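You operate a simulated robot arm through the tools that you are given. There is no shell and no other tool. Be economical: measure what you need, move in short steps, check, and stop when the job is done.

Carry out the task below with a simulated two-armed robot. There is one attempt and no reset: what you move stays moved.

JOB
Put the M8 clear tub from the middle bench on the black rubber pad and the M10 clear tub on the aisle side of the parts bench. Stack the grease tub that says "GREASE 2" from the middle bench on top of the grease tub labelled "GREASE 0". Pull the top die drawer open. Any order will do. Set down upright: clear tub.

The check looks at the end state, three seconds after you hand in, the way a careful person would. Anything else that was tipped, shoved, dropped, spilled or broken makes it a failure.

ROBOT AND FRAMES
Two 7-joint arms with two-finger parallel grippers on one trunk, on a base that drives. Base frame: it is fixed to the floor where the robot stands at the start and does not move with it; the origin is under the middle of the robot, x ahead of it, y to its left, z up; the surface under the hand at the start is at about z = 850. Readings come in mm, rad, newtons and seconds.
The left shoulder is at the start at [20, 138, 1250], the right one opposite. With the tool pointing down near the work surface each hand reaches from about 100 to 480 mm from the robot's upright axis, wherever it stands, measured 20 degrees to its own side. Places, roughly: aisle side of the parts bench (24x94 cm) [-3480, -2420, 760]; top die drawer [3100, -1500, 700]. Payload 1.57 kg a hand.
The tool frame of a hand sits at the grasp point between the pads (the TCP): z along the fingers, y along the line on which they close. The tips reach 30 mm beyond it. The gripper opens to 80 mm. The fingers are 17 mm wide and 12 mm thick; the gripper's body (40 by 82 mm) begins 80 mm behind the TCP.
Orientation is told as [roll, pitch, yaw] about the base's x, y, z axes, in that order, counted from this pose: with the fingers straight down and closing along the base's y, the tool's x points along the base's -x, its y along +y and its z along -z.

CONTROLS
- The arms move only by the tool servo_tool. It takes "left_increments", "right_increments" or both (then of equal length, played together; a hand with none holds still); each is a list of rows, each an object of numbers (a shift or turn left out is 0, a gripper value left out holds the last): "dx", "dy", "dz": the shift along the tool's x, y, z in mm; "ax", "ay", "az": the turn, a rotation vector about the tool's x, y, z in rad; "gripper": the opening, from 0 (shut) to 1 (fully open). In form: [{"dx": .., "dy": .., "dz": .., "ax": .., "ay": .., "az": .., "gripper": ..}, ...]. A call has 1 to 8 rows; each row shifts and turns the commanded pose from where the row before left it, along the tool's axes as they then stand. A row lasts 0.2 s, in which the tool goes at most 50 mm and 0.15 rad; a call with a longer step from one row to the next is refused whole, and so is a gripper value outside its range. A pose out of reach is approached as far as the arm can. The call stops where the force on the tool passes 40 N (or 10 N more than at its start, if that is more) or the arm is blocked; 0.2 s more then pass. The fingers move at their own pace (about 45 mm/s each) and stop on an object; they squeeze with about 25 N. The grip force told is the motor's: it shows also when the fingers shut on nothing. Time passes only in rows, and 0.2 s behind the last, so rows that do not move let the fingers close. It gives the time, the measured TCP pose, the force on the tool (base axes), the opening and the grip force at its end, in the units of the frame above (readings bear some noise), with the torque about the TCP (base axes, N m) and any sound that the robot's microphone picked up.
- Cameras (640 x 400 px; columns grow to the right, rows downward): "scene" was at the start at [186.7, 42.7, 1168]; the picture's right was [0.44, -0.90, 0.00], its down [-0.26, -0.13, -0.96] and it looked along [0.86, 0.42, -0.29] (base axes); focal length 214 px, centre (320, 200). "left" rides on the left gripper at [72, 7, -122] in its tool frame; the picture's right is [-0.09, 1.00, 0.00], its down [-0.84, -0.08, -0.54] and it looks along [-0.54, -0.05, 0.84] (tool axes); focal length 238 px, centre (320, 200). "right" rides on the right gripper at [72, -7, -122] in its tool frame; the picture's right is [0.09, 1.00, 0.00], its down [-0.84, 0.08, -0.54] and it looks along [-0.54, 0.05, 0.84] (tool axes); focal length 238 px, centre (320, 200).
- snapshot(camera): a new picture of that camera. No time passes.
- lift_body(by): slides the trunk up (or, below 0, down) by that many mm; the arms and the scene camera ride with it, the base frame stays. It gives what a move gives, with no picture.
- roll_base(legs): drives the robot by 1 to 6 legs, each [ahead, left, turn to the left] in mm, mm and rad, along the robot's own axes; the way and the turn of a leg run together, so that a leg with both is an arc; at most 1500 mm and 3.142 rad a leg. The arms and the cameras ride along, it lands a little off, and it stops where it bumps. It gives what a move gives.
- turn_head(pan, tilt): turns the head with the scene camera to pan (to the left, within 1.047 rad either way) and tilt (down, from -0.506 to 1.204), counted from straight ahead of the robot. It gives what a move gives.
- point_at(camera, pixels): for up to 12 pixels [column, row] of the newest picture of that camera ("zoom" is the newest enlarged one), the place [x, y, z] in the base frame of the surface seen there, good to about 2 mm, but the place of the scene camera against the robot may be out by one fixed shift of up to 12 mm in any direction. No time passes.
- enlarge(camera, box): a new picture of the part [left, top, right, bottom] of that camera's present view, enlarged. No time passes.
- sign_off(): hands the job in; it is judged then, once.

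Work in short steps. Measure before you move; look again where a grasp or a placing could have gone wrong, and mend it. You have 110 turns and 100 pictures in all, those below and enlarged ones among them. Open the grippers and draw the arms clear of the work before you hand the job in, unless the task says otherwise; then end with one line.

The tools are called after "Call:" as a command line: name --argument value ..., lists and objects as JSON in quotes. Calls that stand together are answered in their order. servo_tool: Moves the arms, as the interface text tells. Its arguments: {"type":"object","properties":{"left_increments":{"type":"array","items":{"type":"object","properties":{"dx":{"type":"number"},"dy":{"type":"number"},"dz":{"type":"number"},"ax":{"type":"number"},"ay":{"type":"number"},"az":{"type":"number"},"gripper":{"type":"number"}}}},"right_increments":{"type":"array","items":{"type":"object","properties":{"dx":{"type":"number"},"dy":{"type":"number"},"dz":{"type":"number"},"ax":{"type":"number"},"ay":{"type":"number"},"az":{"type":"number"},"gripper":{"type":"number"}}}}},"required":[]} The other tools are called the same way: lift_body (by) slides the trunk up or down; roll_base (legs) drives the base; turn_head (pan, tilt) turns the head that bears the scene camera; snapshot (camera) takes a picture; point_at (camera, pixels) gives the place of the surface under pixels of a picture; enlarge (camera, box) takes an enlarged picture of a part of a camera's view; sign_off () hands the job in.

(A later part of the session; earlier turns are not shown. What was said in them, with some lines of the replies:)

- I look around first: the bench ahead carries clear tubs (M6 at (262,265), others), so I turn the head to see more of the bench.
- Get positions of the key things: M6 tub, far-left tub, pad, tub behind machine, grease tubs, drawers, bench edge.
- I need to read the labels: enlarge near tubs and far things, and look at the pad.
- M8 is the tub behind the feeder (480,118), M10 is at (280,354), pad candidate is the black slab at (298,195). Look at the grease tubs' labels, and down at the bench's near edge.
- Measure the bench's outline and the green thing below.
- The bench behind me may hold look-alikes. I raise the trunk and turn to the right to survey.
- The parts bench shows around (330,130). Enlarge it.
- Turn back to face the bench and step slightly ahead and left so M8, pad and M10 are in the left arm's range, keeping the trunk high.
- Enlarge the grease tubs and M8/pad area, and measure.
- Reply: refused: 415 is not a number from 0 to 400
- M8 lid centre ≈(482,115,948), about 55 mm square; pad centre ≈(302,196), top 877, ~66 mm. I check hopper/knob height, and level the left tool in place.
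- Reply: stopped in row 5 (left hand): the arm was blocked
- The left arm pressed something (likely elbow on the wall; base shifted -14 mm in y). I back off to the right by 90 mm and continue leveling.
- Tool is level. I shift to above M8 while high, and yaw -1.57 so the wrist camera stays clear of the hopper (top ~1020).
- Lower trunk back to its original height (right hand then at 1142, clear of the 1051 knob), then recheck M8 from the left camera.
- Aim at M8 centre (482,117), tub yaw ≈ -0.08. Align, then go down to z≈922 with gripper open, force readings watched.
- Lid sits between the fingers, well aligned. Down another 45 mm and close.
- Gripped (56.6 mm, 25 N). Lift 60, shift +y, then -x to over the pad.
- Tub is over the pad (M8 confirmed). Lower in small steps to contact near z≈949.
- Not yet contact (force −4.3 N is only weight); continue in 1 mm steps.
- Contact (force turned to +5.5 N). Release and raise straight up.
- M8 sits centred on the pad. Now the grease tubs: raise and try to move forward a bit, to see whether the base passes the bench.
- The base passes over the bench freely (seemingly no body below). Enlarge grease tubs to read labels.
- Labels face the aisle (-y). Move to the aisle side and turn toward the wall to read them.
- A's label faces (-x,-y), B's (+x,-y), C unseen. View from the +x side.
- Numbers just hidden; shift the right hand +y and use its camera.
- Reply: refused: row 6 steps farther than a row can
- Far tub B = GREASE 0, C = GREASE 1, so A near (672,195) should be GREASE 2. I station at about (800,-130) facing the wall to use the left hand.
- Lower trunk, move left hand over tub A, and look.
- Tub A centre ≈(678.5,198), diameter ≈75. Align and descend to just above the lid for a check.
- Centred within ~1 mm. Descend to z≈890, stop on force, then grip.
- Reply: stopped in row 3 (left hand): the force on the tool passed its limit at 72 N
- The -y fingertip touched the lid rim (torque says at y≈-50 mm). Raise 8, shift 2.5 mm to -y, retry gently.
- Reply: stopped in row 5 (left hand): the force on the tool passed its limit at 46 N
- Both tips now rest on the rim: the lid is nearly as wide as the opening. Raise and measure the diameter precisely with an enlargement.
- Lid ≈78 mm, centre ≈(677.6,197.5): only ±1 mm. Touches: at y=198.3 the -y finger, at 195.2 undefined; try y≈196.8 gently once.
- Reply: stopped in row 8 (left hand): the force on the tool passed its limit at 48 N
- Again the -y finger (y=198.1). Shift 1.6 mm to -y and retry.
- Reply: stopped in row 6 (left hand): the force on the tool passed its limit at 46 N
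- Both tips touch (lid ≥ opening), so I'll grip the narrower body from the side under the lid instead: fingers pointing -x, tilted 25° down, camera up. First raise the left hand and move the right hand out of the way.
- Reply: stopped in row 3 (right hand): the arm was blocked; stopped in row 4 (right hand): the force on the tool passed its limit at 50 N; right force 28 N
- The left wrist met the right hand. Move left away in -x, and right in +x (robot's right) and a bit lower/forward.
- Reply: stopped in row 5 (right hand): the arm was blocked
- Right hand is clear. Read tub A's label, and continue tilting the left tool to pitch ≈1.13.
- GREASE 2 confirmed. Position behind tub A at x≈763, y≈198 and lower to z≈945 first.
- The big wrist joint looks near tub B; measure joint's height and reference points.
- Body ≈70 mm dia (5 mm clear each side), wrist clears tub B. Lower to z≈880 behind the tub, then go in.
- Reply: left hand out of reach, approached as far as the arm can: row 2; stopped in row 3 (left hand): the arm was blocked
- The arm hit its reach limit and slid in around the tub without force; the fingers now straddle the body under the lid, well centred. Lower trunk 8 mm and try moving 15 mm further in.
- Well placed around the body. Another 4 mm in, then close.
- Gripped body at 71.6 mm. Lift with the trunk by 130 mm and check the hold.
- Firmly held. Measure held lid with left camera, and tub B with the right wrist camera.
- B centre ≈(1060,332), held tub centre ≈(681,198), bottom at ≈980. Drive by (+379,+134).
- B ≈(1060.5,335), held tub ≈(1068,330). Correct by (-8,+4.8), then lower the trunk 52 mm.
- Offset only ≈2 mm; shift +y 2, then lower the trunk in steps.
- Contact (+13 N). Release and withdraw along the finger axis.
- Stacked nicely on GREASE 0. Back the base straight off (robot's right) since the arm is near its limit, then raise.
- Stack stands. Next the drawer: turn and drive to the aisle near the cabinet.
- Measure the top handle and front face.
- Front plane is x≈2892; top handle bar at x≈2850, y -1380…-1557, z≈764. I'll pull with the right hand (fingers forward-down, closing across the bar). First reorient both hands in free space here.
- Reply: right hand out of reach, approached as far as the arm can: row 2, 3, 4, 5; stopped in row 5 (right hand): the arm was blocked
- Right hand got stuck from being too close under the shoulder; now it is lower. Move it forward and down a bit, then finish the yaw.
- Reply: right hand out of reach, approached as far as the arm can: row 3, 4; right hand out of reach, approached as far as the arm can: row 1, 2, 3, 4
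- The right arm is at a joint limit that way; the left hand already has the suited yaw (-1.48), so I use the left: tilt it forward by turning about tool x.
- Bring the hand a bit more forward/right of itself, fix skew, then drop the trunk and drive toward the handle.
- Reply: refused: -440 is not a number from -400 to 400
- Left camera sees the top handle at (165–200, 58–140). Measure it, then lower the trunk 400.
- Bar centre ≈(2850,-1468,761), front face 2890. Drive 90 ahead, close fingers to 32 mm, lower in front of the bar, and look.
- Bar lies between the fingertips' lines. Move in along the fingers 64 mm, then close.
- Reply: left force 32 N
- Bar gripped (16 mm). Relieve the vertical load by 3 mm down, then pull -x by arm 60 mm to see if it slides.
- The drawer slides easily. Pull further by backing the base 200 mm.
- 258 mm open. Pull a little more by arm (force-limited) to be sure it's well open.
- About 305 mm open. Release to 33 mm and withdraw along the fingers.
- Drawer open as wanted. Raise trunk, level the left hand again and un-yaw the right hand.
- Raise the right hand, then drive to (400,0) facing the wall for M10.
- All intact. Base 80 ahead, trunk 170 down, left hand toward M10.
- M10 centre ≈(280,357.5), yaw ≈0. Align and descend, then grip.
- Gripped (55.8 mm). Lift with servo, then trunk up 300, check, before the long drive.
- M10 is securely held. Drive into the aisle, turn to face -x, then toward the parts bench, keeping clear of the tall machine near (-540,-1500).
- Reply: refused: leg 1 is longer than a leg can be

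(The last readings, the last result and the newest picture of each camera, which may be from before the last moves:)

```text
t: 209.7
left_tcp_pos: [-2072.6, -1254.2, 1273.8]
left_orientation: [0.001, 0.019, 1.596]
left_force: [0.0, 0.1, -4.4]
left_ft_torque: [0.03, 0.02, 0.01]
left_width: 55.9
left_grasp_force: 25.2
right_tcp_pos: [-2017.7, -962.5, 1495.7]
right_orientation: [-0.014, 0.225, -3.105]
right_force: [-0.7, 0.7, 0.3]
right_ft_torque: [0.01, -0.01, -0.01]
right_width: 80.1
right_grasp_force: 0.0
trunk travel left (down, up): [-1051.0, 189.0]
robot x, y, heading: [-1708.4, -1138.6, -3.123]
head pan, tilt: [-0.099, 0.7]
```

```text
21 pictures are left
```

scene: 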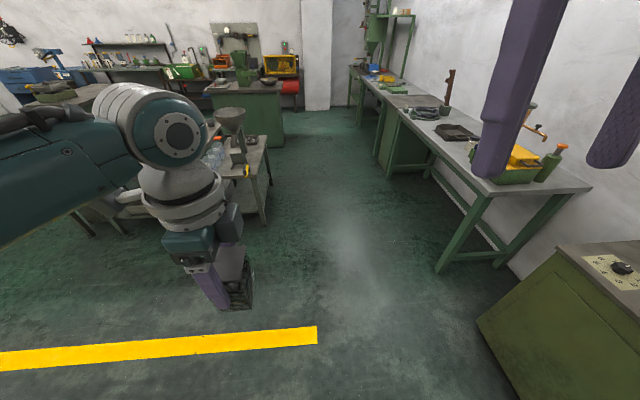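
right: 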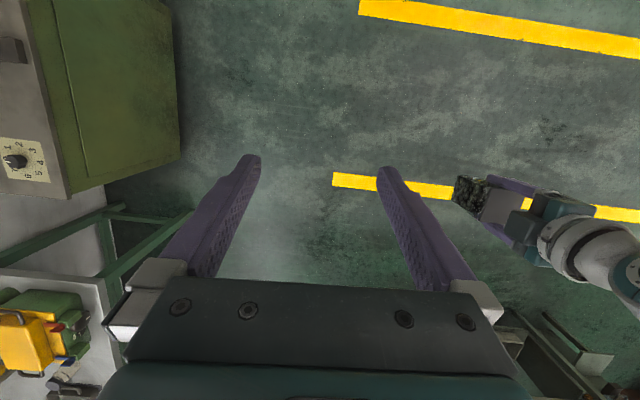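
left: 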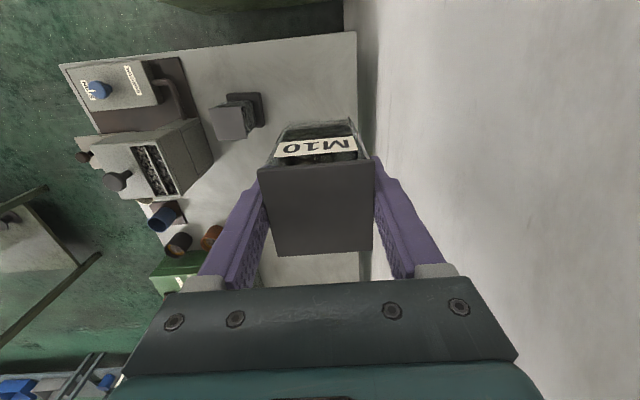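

Split the leg in two.

Call:
roll_base --legs '[[500, 565, 0], [500, 565, 0]]'

Call:
turn_head --pan -0.2 --tilt 0.75

Call:
snapshot --camera "scene"

Call:
snapshot --camera "right"

```text
t: 217.6
left_tcp_pos: [-3044.4, -2436.1, 1274.4]
left_orientation: [0.0, 0.021, 1.615]
left_force: [0.0, 0.1, -4.7]
left_ft_torque: [0.0, -0.02, 0.0]
left_width: 56.0
left_grasp_force: 24.8
right_tcp_pos: [-2994.1, -2144.2, 1496.7]
right_orientation: [-0.015, 0.226, -3.09]
right_force: [0.8, -0.5, -1.1]
right_ft_torque: [0.02, 0.02, -0.01]
right_width: 80.4
right_grasp_force: 0.1
trunk travel left (down, up): [-1051.0, 189.0]
robot x, y, heading: [-2684.1, -2313.9, -3.102]
head pan, tilt: [-0.099, 0.7]
```

```text
t: 218.2
left_tcp_pos: [-3043.0, -2436.0, 1274.1]
left_orientation: [-0.002, 0.018, 1.614]
left_force: [-0.3, 0.1, -4.9]
left_ft_torque: [-0.05, 0.03, 0.01]
left_width: 56.0
left_grasp_force: 25.3
right_tcp_pos: [-2995.3, -2144.1, 1496.7]
right_orientation: [-0.014, 0.224, -3.088]
right_force: [0.7, 1.2, 0.0]
right_ft_torque: [0.04, 0.01, 0.01]
right_width: 80.1
right_grasp_force: 0.2
trunk travel left (down, up): [-1051.0, 189.0]
robot x, y, heading: [-2683.8, -2309.9, -3.103]
head pan, tilt: [-0.201, 0.75]
```

```text
20 pictures are left
```

scene: 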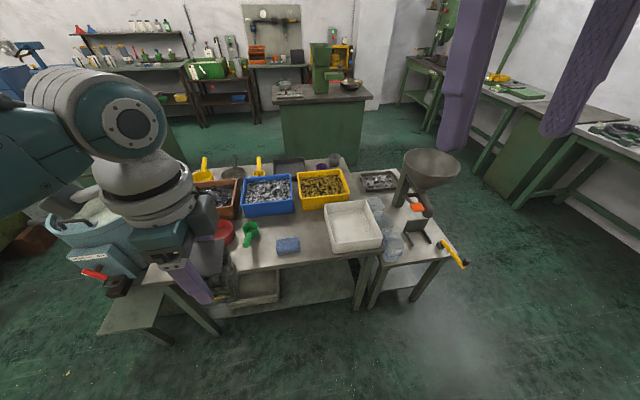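

```text
19 pictures are left
```

right: 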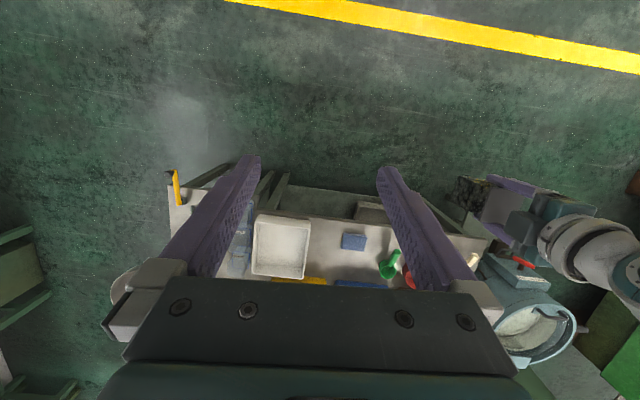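

Measure the items on the aisle side of the parts bench.

Call:
enlarge --camera "scene" --box '[200, 190, 400, 300]'

Call:
point_at --camera "scene" --pixels '[[288, 244], [278, 250], [299, 248], [330, 246], [370, 247], [252, 262], [240, 268], [362, 254], [268, 235], [313, 230], [225, 228], [250, 240]]'

```text
3.20 times, centred on (300, 245) of scene
```

zoom: 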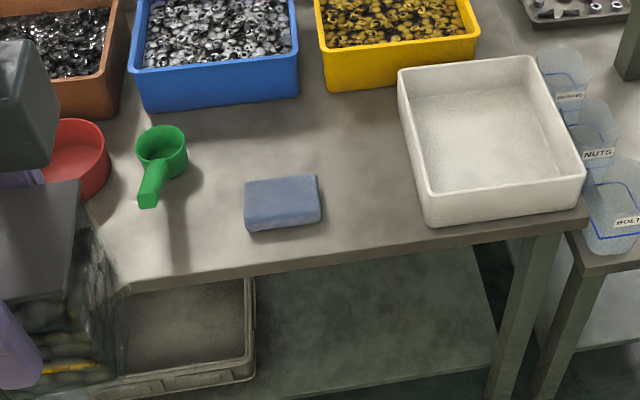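

```text
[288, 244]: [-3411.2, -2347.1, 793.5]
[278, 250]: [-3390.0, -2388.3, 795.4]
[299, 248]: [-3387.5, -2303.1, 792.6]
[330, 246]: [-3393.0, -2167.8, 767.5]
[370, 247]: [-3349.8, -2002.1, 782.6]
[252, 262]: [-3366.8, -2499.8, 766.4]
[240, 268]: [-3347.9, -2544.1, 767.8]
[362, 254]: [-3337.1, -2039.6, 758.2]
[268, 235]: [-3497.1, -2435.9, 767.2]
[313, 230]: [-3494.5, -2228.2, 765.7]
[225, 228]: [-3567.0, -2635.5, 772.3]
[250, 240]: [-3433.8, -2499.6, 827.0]
```

I choose the clear gap between the blue block (y≈-2303) and the white bin (y≈-2155): target (-3440,-2232). Check the funnel's height near my right hand.

Call:
point_at --camera "scene" --pixels '[[410, 155], [430, 158], [455, 160], [432, 150], [330, 208], [382, 238], [338, 250], [326, 210], [337, 256], [293, 205]]'

Call:
roll_base --legs '[[380, -219, 0]]'

Call:
snapshot --camera "left"

```text
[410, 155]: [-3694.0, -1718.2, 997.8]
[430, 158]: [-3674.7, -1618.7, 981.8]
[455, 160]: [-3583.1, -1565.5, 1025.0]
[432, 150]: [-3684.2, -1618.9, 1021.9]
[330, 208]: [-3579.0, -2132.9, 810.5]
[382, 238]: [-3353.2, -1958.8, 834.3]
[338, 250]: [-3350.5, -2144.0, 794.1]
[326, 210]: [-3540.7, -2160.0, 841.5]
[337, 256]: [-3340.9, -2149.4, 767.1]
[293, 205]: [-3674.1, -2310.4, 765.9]
```

```text
t: 220.9
left_tcp_pos: [-3421.9, -2229.5, 1275.4]
left_orientation: [0.0, 0.018, 1.614]
left_force: [0.1, -0.5, -4.4]
left_ft_torque: [-0.03, 0.0, 0.03]
left_width: 56.0
left_grasp_force: 25.1
right_tcp_pos: [-3374.7, -1936.5, 1496.1]
right_orientation: [-0.014, 0.224, -3.088]
right_force: [0.6, 0.4, -1.1]
right_ft_torque: [0.03, 0.04, 0.0]
right_width: 80.0
right_grasp_force: 0.0
trunk travel left (down, up): [-1051.0, 189.0]
robot x, y, heading: [-3060.3, -2108.5, -3.1]
head pan, tilt: [-0.201, 0.75]
```

```text
17 pictures are left
```

left: 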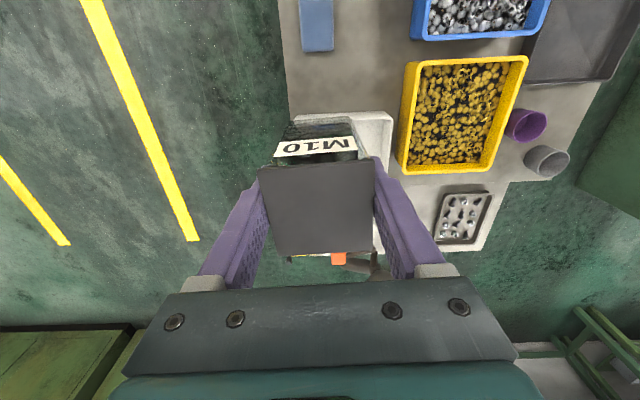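

Call:
point_at --camera "left" --pixels '[[316, 48], [340, 80], [284, 60], [287, 95], [368, 114], [386, 114], [405, 80], [399, 150], [330, 108], [300, 105]]'

```text
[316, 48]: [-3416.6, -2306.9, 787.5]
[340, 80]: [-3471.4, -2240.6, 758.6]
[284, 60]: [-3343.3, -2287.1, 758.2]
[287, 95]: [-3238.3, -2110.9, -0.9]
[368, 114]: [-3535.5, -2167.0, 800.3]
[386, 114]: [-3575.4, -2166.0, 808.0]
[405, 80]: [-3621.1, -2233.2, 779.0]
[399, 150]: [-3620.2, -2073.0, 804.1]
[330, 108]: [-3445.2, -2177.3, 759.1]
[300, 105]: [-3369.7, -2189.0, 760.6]
```

Gap is y -2307…-2172, bench z≈759, so final TCP z≈833. Align to (-3445,-2239) and lower the trunk 335.

Call:
servo_tool --left_increments '[{"dx": 8.5, "dy": 23}, {}]'

Call:
lift_body --by -335

Call:
snapshot --camera "left"

Call:
turn_head --pan 0.1 --tilt 1.0

Call:
snapshot --camera "scene"

```text
t: 221.5
left_tcp_pos: [-3445.3, -2239.1, 1273.1]
left_orientation: [-0.002, 0.02, 1.615]
left_force: [0.2, -0.2, -4.7]
left_ft_torque: [0.01, -0.02, 0.01]
left_width: 56.1
left_grasp_force: 24.8
right_tcp_pos: [-3374.8, -1935.7, 1496.8]
right_orientation: [-0.015, 0.225, -3.086]
right_force: [0.2, -0.2, 0.5]
right_ft_torque: [-0.01, -0.02, -0.02]
right_width: 79.8
right_grasp_force: 0.1
trunk travel left (down, up): [-1051.0, 189.0]
robot x, y, heading: [-3064.0, -2101.8, -3.098]
head pan, tilt: [-0.201, 0.75]
```

```text
t: 224.8
left_tcp_pos: [-3445.2, -2238.1, 938.0]
left_orientation: [0.001, 0.019, 1.613]
left_force: [0.0, -0.9, -3.9]
left_ft_torque: [0.04, -0.01, -0.01]
left_width: 55.9
left_grasp_force: 25.2
right_tcp_pos: [-3373.8, -1936.2, 1161.2]
right_orientation: [-0.015, 0.224, -3.088]
right_force: [-0.6, -0.1, -0.6]
right_ft_torque: [0.0, 0.02, 0.01]
right_width: 79.8
right_grasp_force: 0.0
trunk travel left (down, up): [-716.0, 524.0]
robot x, y, heading: [-3061.4, -2105.4, -3.108]
head pan, tilt: [-0.201, 0.75]
```

```text
16 pictures are left
```

left: 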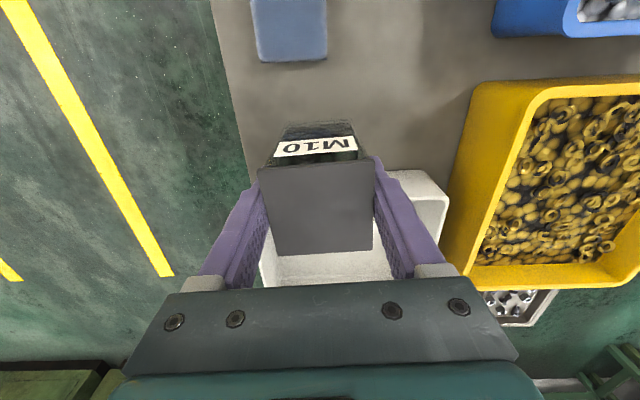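

```text
t: 225.6
left_tcp_pos: [-3445.3, -2238.5, 939.2]
left_orientation: [0.0, 0.019, 1.614]
left_force: [0.7, 0.0, -3.5]
left_ft_torque: [0.0, 0.0, -0.01]
left_width: 55.7
left_grasp_force: 24.4
right_tcp_pos: [-3374.2, -1936.0, 1161.5]
right_orientation: [-0.013, 0.226, -3.089]
right_force: [-0.6, 1.5, -0.3]
right_ft_torque: [0.01, -0.01, -0.04]
right_width: 79.8
right_grasp_force: 0.1
trunk travel left (down, up): [-716.0, 524.0]
robot x, y, heading: [-3063.4, -2101.2, -3.102]
head pan, tilt: [0.099, 1.0]
```

```text
15 pictures are left
```

scene: 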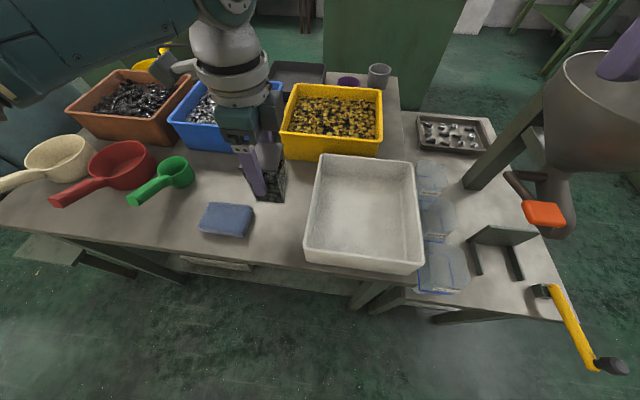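

Clear all round. Lower 100 mm, then small steps to contact.

Call:
servo_tool --left_increments '[{"dz": 35}, {"dz": 35}, {"dz": 25}, {"dz": 4}, {}]'

Call:
servo_tool --left_increments '[{"dz": 1.5}, {"dz": 1.5}, {"dz": 1.5}, {"dz": 1}, {}]'

```text
t: 226.8
left_tcp_pos: [-3438.1, -2240.9, 854.6]
left_orientation: [0.002, 0.02, 1.614]
left_force: [0.4, -0.5, -4.9]
left_ft_torque: [0.0, 0.0, -0.02]
left_width: 55.9
left_grasp_force: 24.9
left hand out of reach, approached as far as the arm can: row 3
right_tcp_pos: [-3374.2, -1936.4, 1159.8]
right_orientation: [-0.014, 0.226, -3.087]
right_force: [0.5, -0.5, -0.8]
right_ft_torque: [0.0, -0.01, 0.0]
right_width: 79.8
right_grasp_force: 0.0
trunk travel left (down, up): [-716.0, 524.0]
robot x, y, heading: [-3063.0, -2105.2, -3.098]
head pan, tilt: [0.099, 1.0]
```

```text
t: 228.0
left_tcp_pos: [-3437.0, -2242.3, 852.6]
left_orientation: [0.0, 0.019, 1.614]
left_force: [-0.2, 0.2, -3.9]
left_ft_torque: [0.01, 0.0, -0.01]
left_width: 55.9
left_grasp_force: 25.0
left hand out of reach, approached as far as the arm can: row 4
right_tcp_pos: [-3374.6, -1935.7, 1161.5]
right_orientation: [-0.013, 0.225, -3.087]
right_force: [0.2, -0.7, -0.6]
right_ft_torque: [-0.02, -0.02, -0.03]
right_width: 80.0
right_grasp_force: 0.1
trunk travel left (down, up): [-716.0, 524.0]
robot x, y, heading: [-3063.5, -2103.4, -3.106]
head pan, tilt: [0.099, 1.0]
```

Arm bottomed out; finish lowering with the trunk.

Call:
lift_body --by -16

Call:
lift_body --by -2

Call:
lift_body --by -2

```text
t: 228.6
left_tcp_pos: [-3437.3, -2241.4, 835.9]
left_orientation: [0.0, 0.019, 1.615]
left_force: [0.4, 0.4, -3.9]
left_ft_torque: [0.01, 0.0, 0.01]
left_width: 56.0
left_grasp_force: 25.6
right_tcp_pos: [-3374.1, -1936.1, 1144.9]
right_orientation: [-0.015, 0.224, -3.088]
right_force: [-1.2, -0.9, -1.2]
right_ft_torque: [0.03, 0.02, 0.01]
right_width: 79.9
right_grasp_force: 0.0
trunk travel left (down, up): [-700.0, 540.0]
robot x, y, heading: [-3062.7, -2104.1, -3.105]
head pan, tilt: [0.099, 1.0]
```

```text
t: 229.1
left_tcp_pos: [-3437.5, -2241.3, 835.3]
left_orientation: [-0.001, 0.019, 1.612]
left_force: [8.5, -0.3, 17.8]
left_ft_torque: [-0.28, -0.1, 0.1]
left_width: 56.0
left_grasp_force: 25.0
right_tcp_pos: [-3373.9, -1937.1, 1143.3]
right_orientation: [-0.013, 0.226, -3.088]
right_force: [0.4, 0.6, -0.5]
right_ft_torque: [0.0, -0.02, -0.01]
right_width: 80.0
right_grasp_force: 0.0
trunk travel left (down, up): [-698.0, 542.0]
robot x, y, heading: [-3060.0, -2103.5, -3.102]
head pan, tilt: [0.099, 1.0]
```

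```text
t: 229.6
left_tcp_pos: [-3438.3, -2240.6, 833.7]
left_orientation: [0.002, 0.018, 1.614]
left_force: [6.4, 0.5, 22.2]
left_ft_torque: [0.09, -0.45, -0.01]
left_width: 55.8
left_grasp_force: 25.1
right_tcp_pos: [-3374.8, -1936.7, 1141.0]
right_orientation: [-0.014, 0.225, -3.088]
right_force: [-0.9, 0.1, 0.2]
right_ft_torque: [-0.01, -0.01, -0.05]
right_width: 79.9
right_grasp_force: 0.2
trunk travel left (down, up): [-696.0, 544.0]
robot x, y, heading: [-3061.4, -2103.5, -3.104]
head pan, tilt: [0.099, 1.0]
```

Firm contact (+22 N). Ease 1 mm, release, and raise with the trunk.

Call:
lift_body --by 1.5

Call:
servo_tool --left_increments '[{"gripper": 0.9}, {"gripper": 1}, {"gripper": 1}, {}]'

Call:
lift_body --by 200

Call:
snapshot --camera "left"

Call:
snapshot --camera "scene"

```text
t: 230.2
left_tcp_pos: [-3436.8, -2240.2, 833.3]
left_orientation: [0.0, 0.022, 1.616]
left_force: [-0.6, 1.2, -0.4]
left_ft_torque: [0.16, 0.22, 0.05]
left_width: 55.8
left_grasp_force: 25.0
right_tcp_pos: [-3374.8, -1936.3, 1141.9]
right_orientation: [-0.015, 0.225, -3.088]
right_force: [-0.4, -0.9, -0.5]
right_ft_torque: [0.01, 0.0, 0.02]
right_width: 80.0
right_grasp_force: 0.0
trunk travel left (down, up): [-698.0, 543.0]
robot x, y, heading: [-3061.7, -2102.5, -3.107]
head pan, tilt: [0.099, 1.0]
```

```text
t: 231.2
left_tcp_pos: [-3437.7, -2241.2, 833.8]
left_orientation: [0.0, 0.019, 1.613]
left_force: [-0.3, -0.2, -0.1]
left_ft_torque: [0.01, -0.01, 0.0]
left_width: 80.1
left_grasp_force: 0.0
right_tcp_pos: [-3374.9, -1936.6, 1143.2]
right_orientation: [-0.013, 0.226, -3.088]
right_force: [0.4, -0.4, 0.5]
right_ft_torque: [0.02, -0.01, 0.0]
right_width: 80.1
right_grasp_force: 0.1
trunk travel left (down, up): [-698.0, 543.0]
robot x, y, heading: [-3058.5, -2101.7, -3.102]
head pan, tilt: [0.099, 1.0]
```

```text
t: 233.3
left_tcp_pos: [-3438.5, -2241.1, 1034.6]
left_orientation: [0.0, 0.02, 1.615]
left_force: [-0.4, -0.1, 0.6]
left_ft_torque: [-0.01, 0.0, 0.02]
left_width: 80.0
left_grasp_force: 0.0
right_tcp_pos: [-3374.4, -1936.5, 1342.8]
right_orientation: [-0.015, 0.224, -3.088]
right_force: [0.2, 0.2, 0.6]
right_ft_torque: [0.0, 0.01, -0.01]
right_width: 80.3
right_grasp_force: 0.1
trunk travel left (down, up): [-898.0, 342.0]
robot x, y, heading: [-3064.8, -2107.1, -3.101]
head pan, tilt: [0.099, 1.0]
```

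```text
14 pictures are left
```

left: 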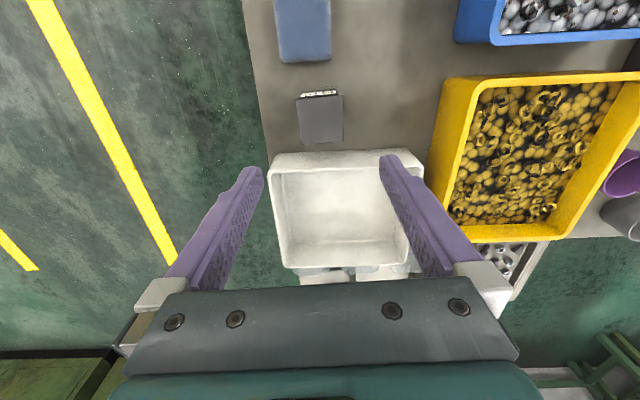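

```text
13 pictures are left
```

scene: 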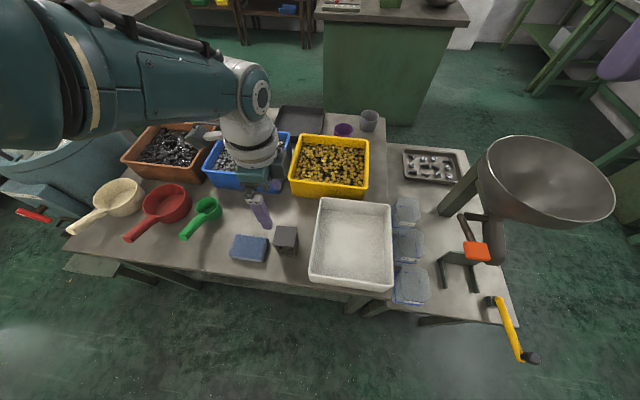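

M10 stands upright on the aisle side in the clear gap, nothing disturbed. Draw the arms clear.

Call:
lift_body --by 150

Call:
roll_base --legs '[[-600, 0, 0]]'

Call:
turn_head --pan -0.1 --tilt 0.6

Call:
snapshot --camera "scene"

```text
t: 235.1
left_tcp_pos: [-3438.2, -2242.5, 1184.5]
left_orientation: [0.0, 0.018, 1.615]
left_force: [0.5, -0.4, 0.3]
left_ft_torque: [0.01, -0.03, -0.03]
left_width: 80.0
left_grasp_force: 0.1
right_tcp_pos: [-3374.1, -1937.1, 1493.1]
right_orientation: [-0.015, 0.226, -3.089]
right_force: [0.3, -0.2, -0.7]
right_ft_torque: [0.0, 0.03, -0.04]
right_width: 80.1
right_grasp_force: 0.0
trunk travel left (down, up): [-1048.0, 193.0]
robot x, y, heading: [-3063.3, -2101.7, -3.099]
head pan, tilt: [0.099, 1.0]
```

```text
t: 238.4
left_tcp_pos: [-2844.0, -2216.0, 1184.0]
left_orientation: [0.0, 0.018, 1.601]
left_force: [0.2, -0.1, -0.6]
left_ft_torque: [0.0, -0.01, 0.01]
left_width: 80.0
left_grasp_force: 0.2
right_tcp_pos: [-2776.9, -1910.4, 1493.2]
right_orientation: [-0.014, 0.226, -3.103]
right_force: [0.0, -0.3, -0.1]
right_ft_torque: [-0.03, 0.0, 0.0]
right_width: 80.0
right_grasp_force: 0.1
trunk travel left (down, up): [-1048.0, 193.0]
robot x, y, heading: [-2466.2, -2082.7, -3.115]
head pan, tilt: [0.099, 1.0]
```

```text
t: 239.3
left_tcp_pos: [-2843.9, -2215.1, 1184.4]
left_orientation: [0.0, 0.018, 1.599]
left_force: [-0.8, -0.8, 0.4]
left_ft_torque: [0.0, -0.03, 0.01]
left_width: 80.2
left_grasp_force: 0.0
right_tcp_pos: [-2774.7, -1911.8, 1492.3]
right_orientation: [-0.013, 0.225, -3.103]
right_force: [0.2, 0.4, 0.0]
right_ft_torque: [0.0, 0.01, 0.01]
right_width: 79.8
right_grasp_force: 0.0
trunk travel left (down, up): [-1048.0, 193.0]
robot x, y, heading: [-2470.2, -2087.7, -3.116]
head pan, tilt: [-0.099, 0.6]
```

```text
12 pictures are left
```

scene: 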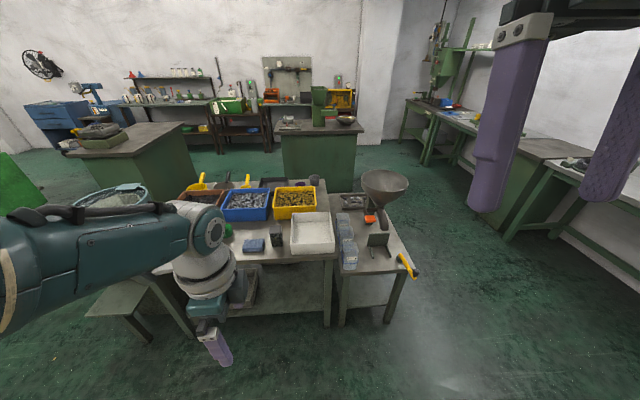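

The M10 tub stands at (276,243) px upright, the arms are clear and both grippers open; all four jobs are done, so I hand in.

Call:
sign_off

```text
The job is handed in.
```

All four parts of the job are done and handed in: M8 is on the black pad, GREASE 2 is stacked on GREASE 0, the top die drawer is pulled about 30 cm open, and M10 stands upright on the aisle side of the parts bench.
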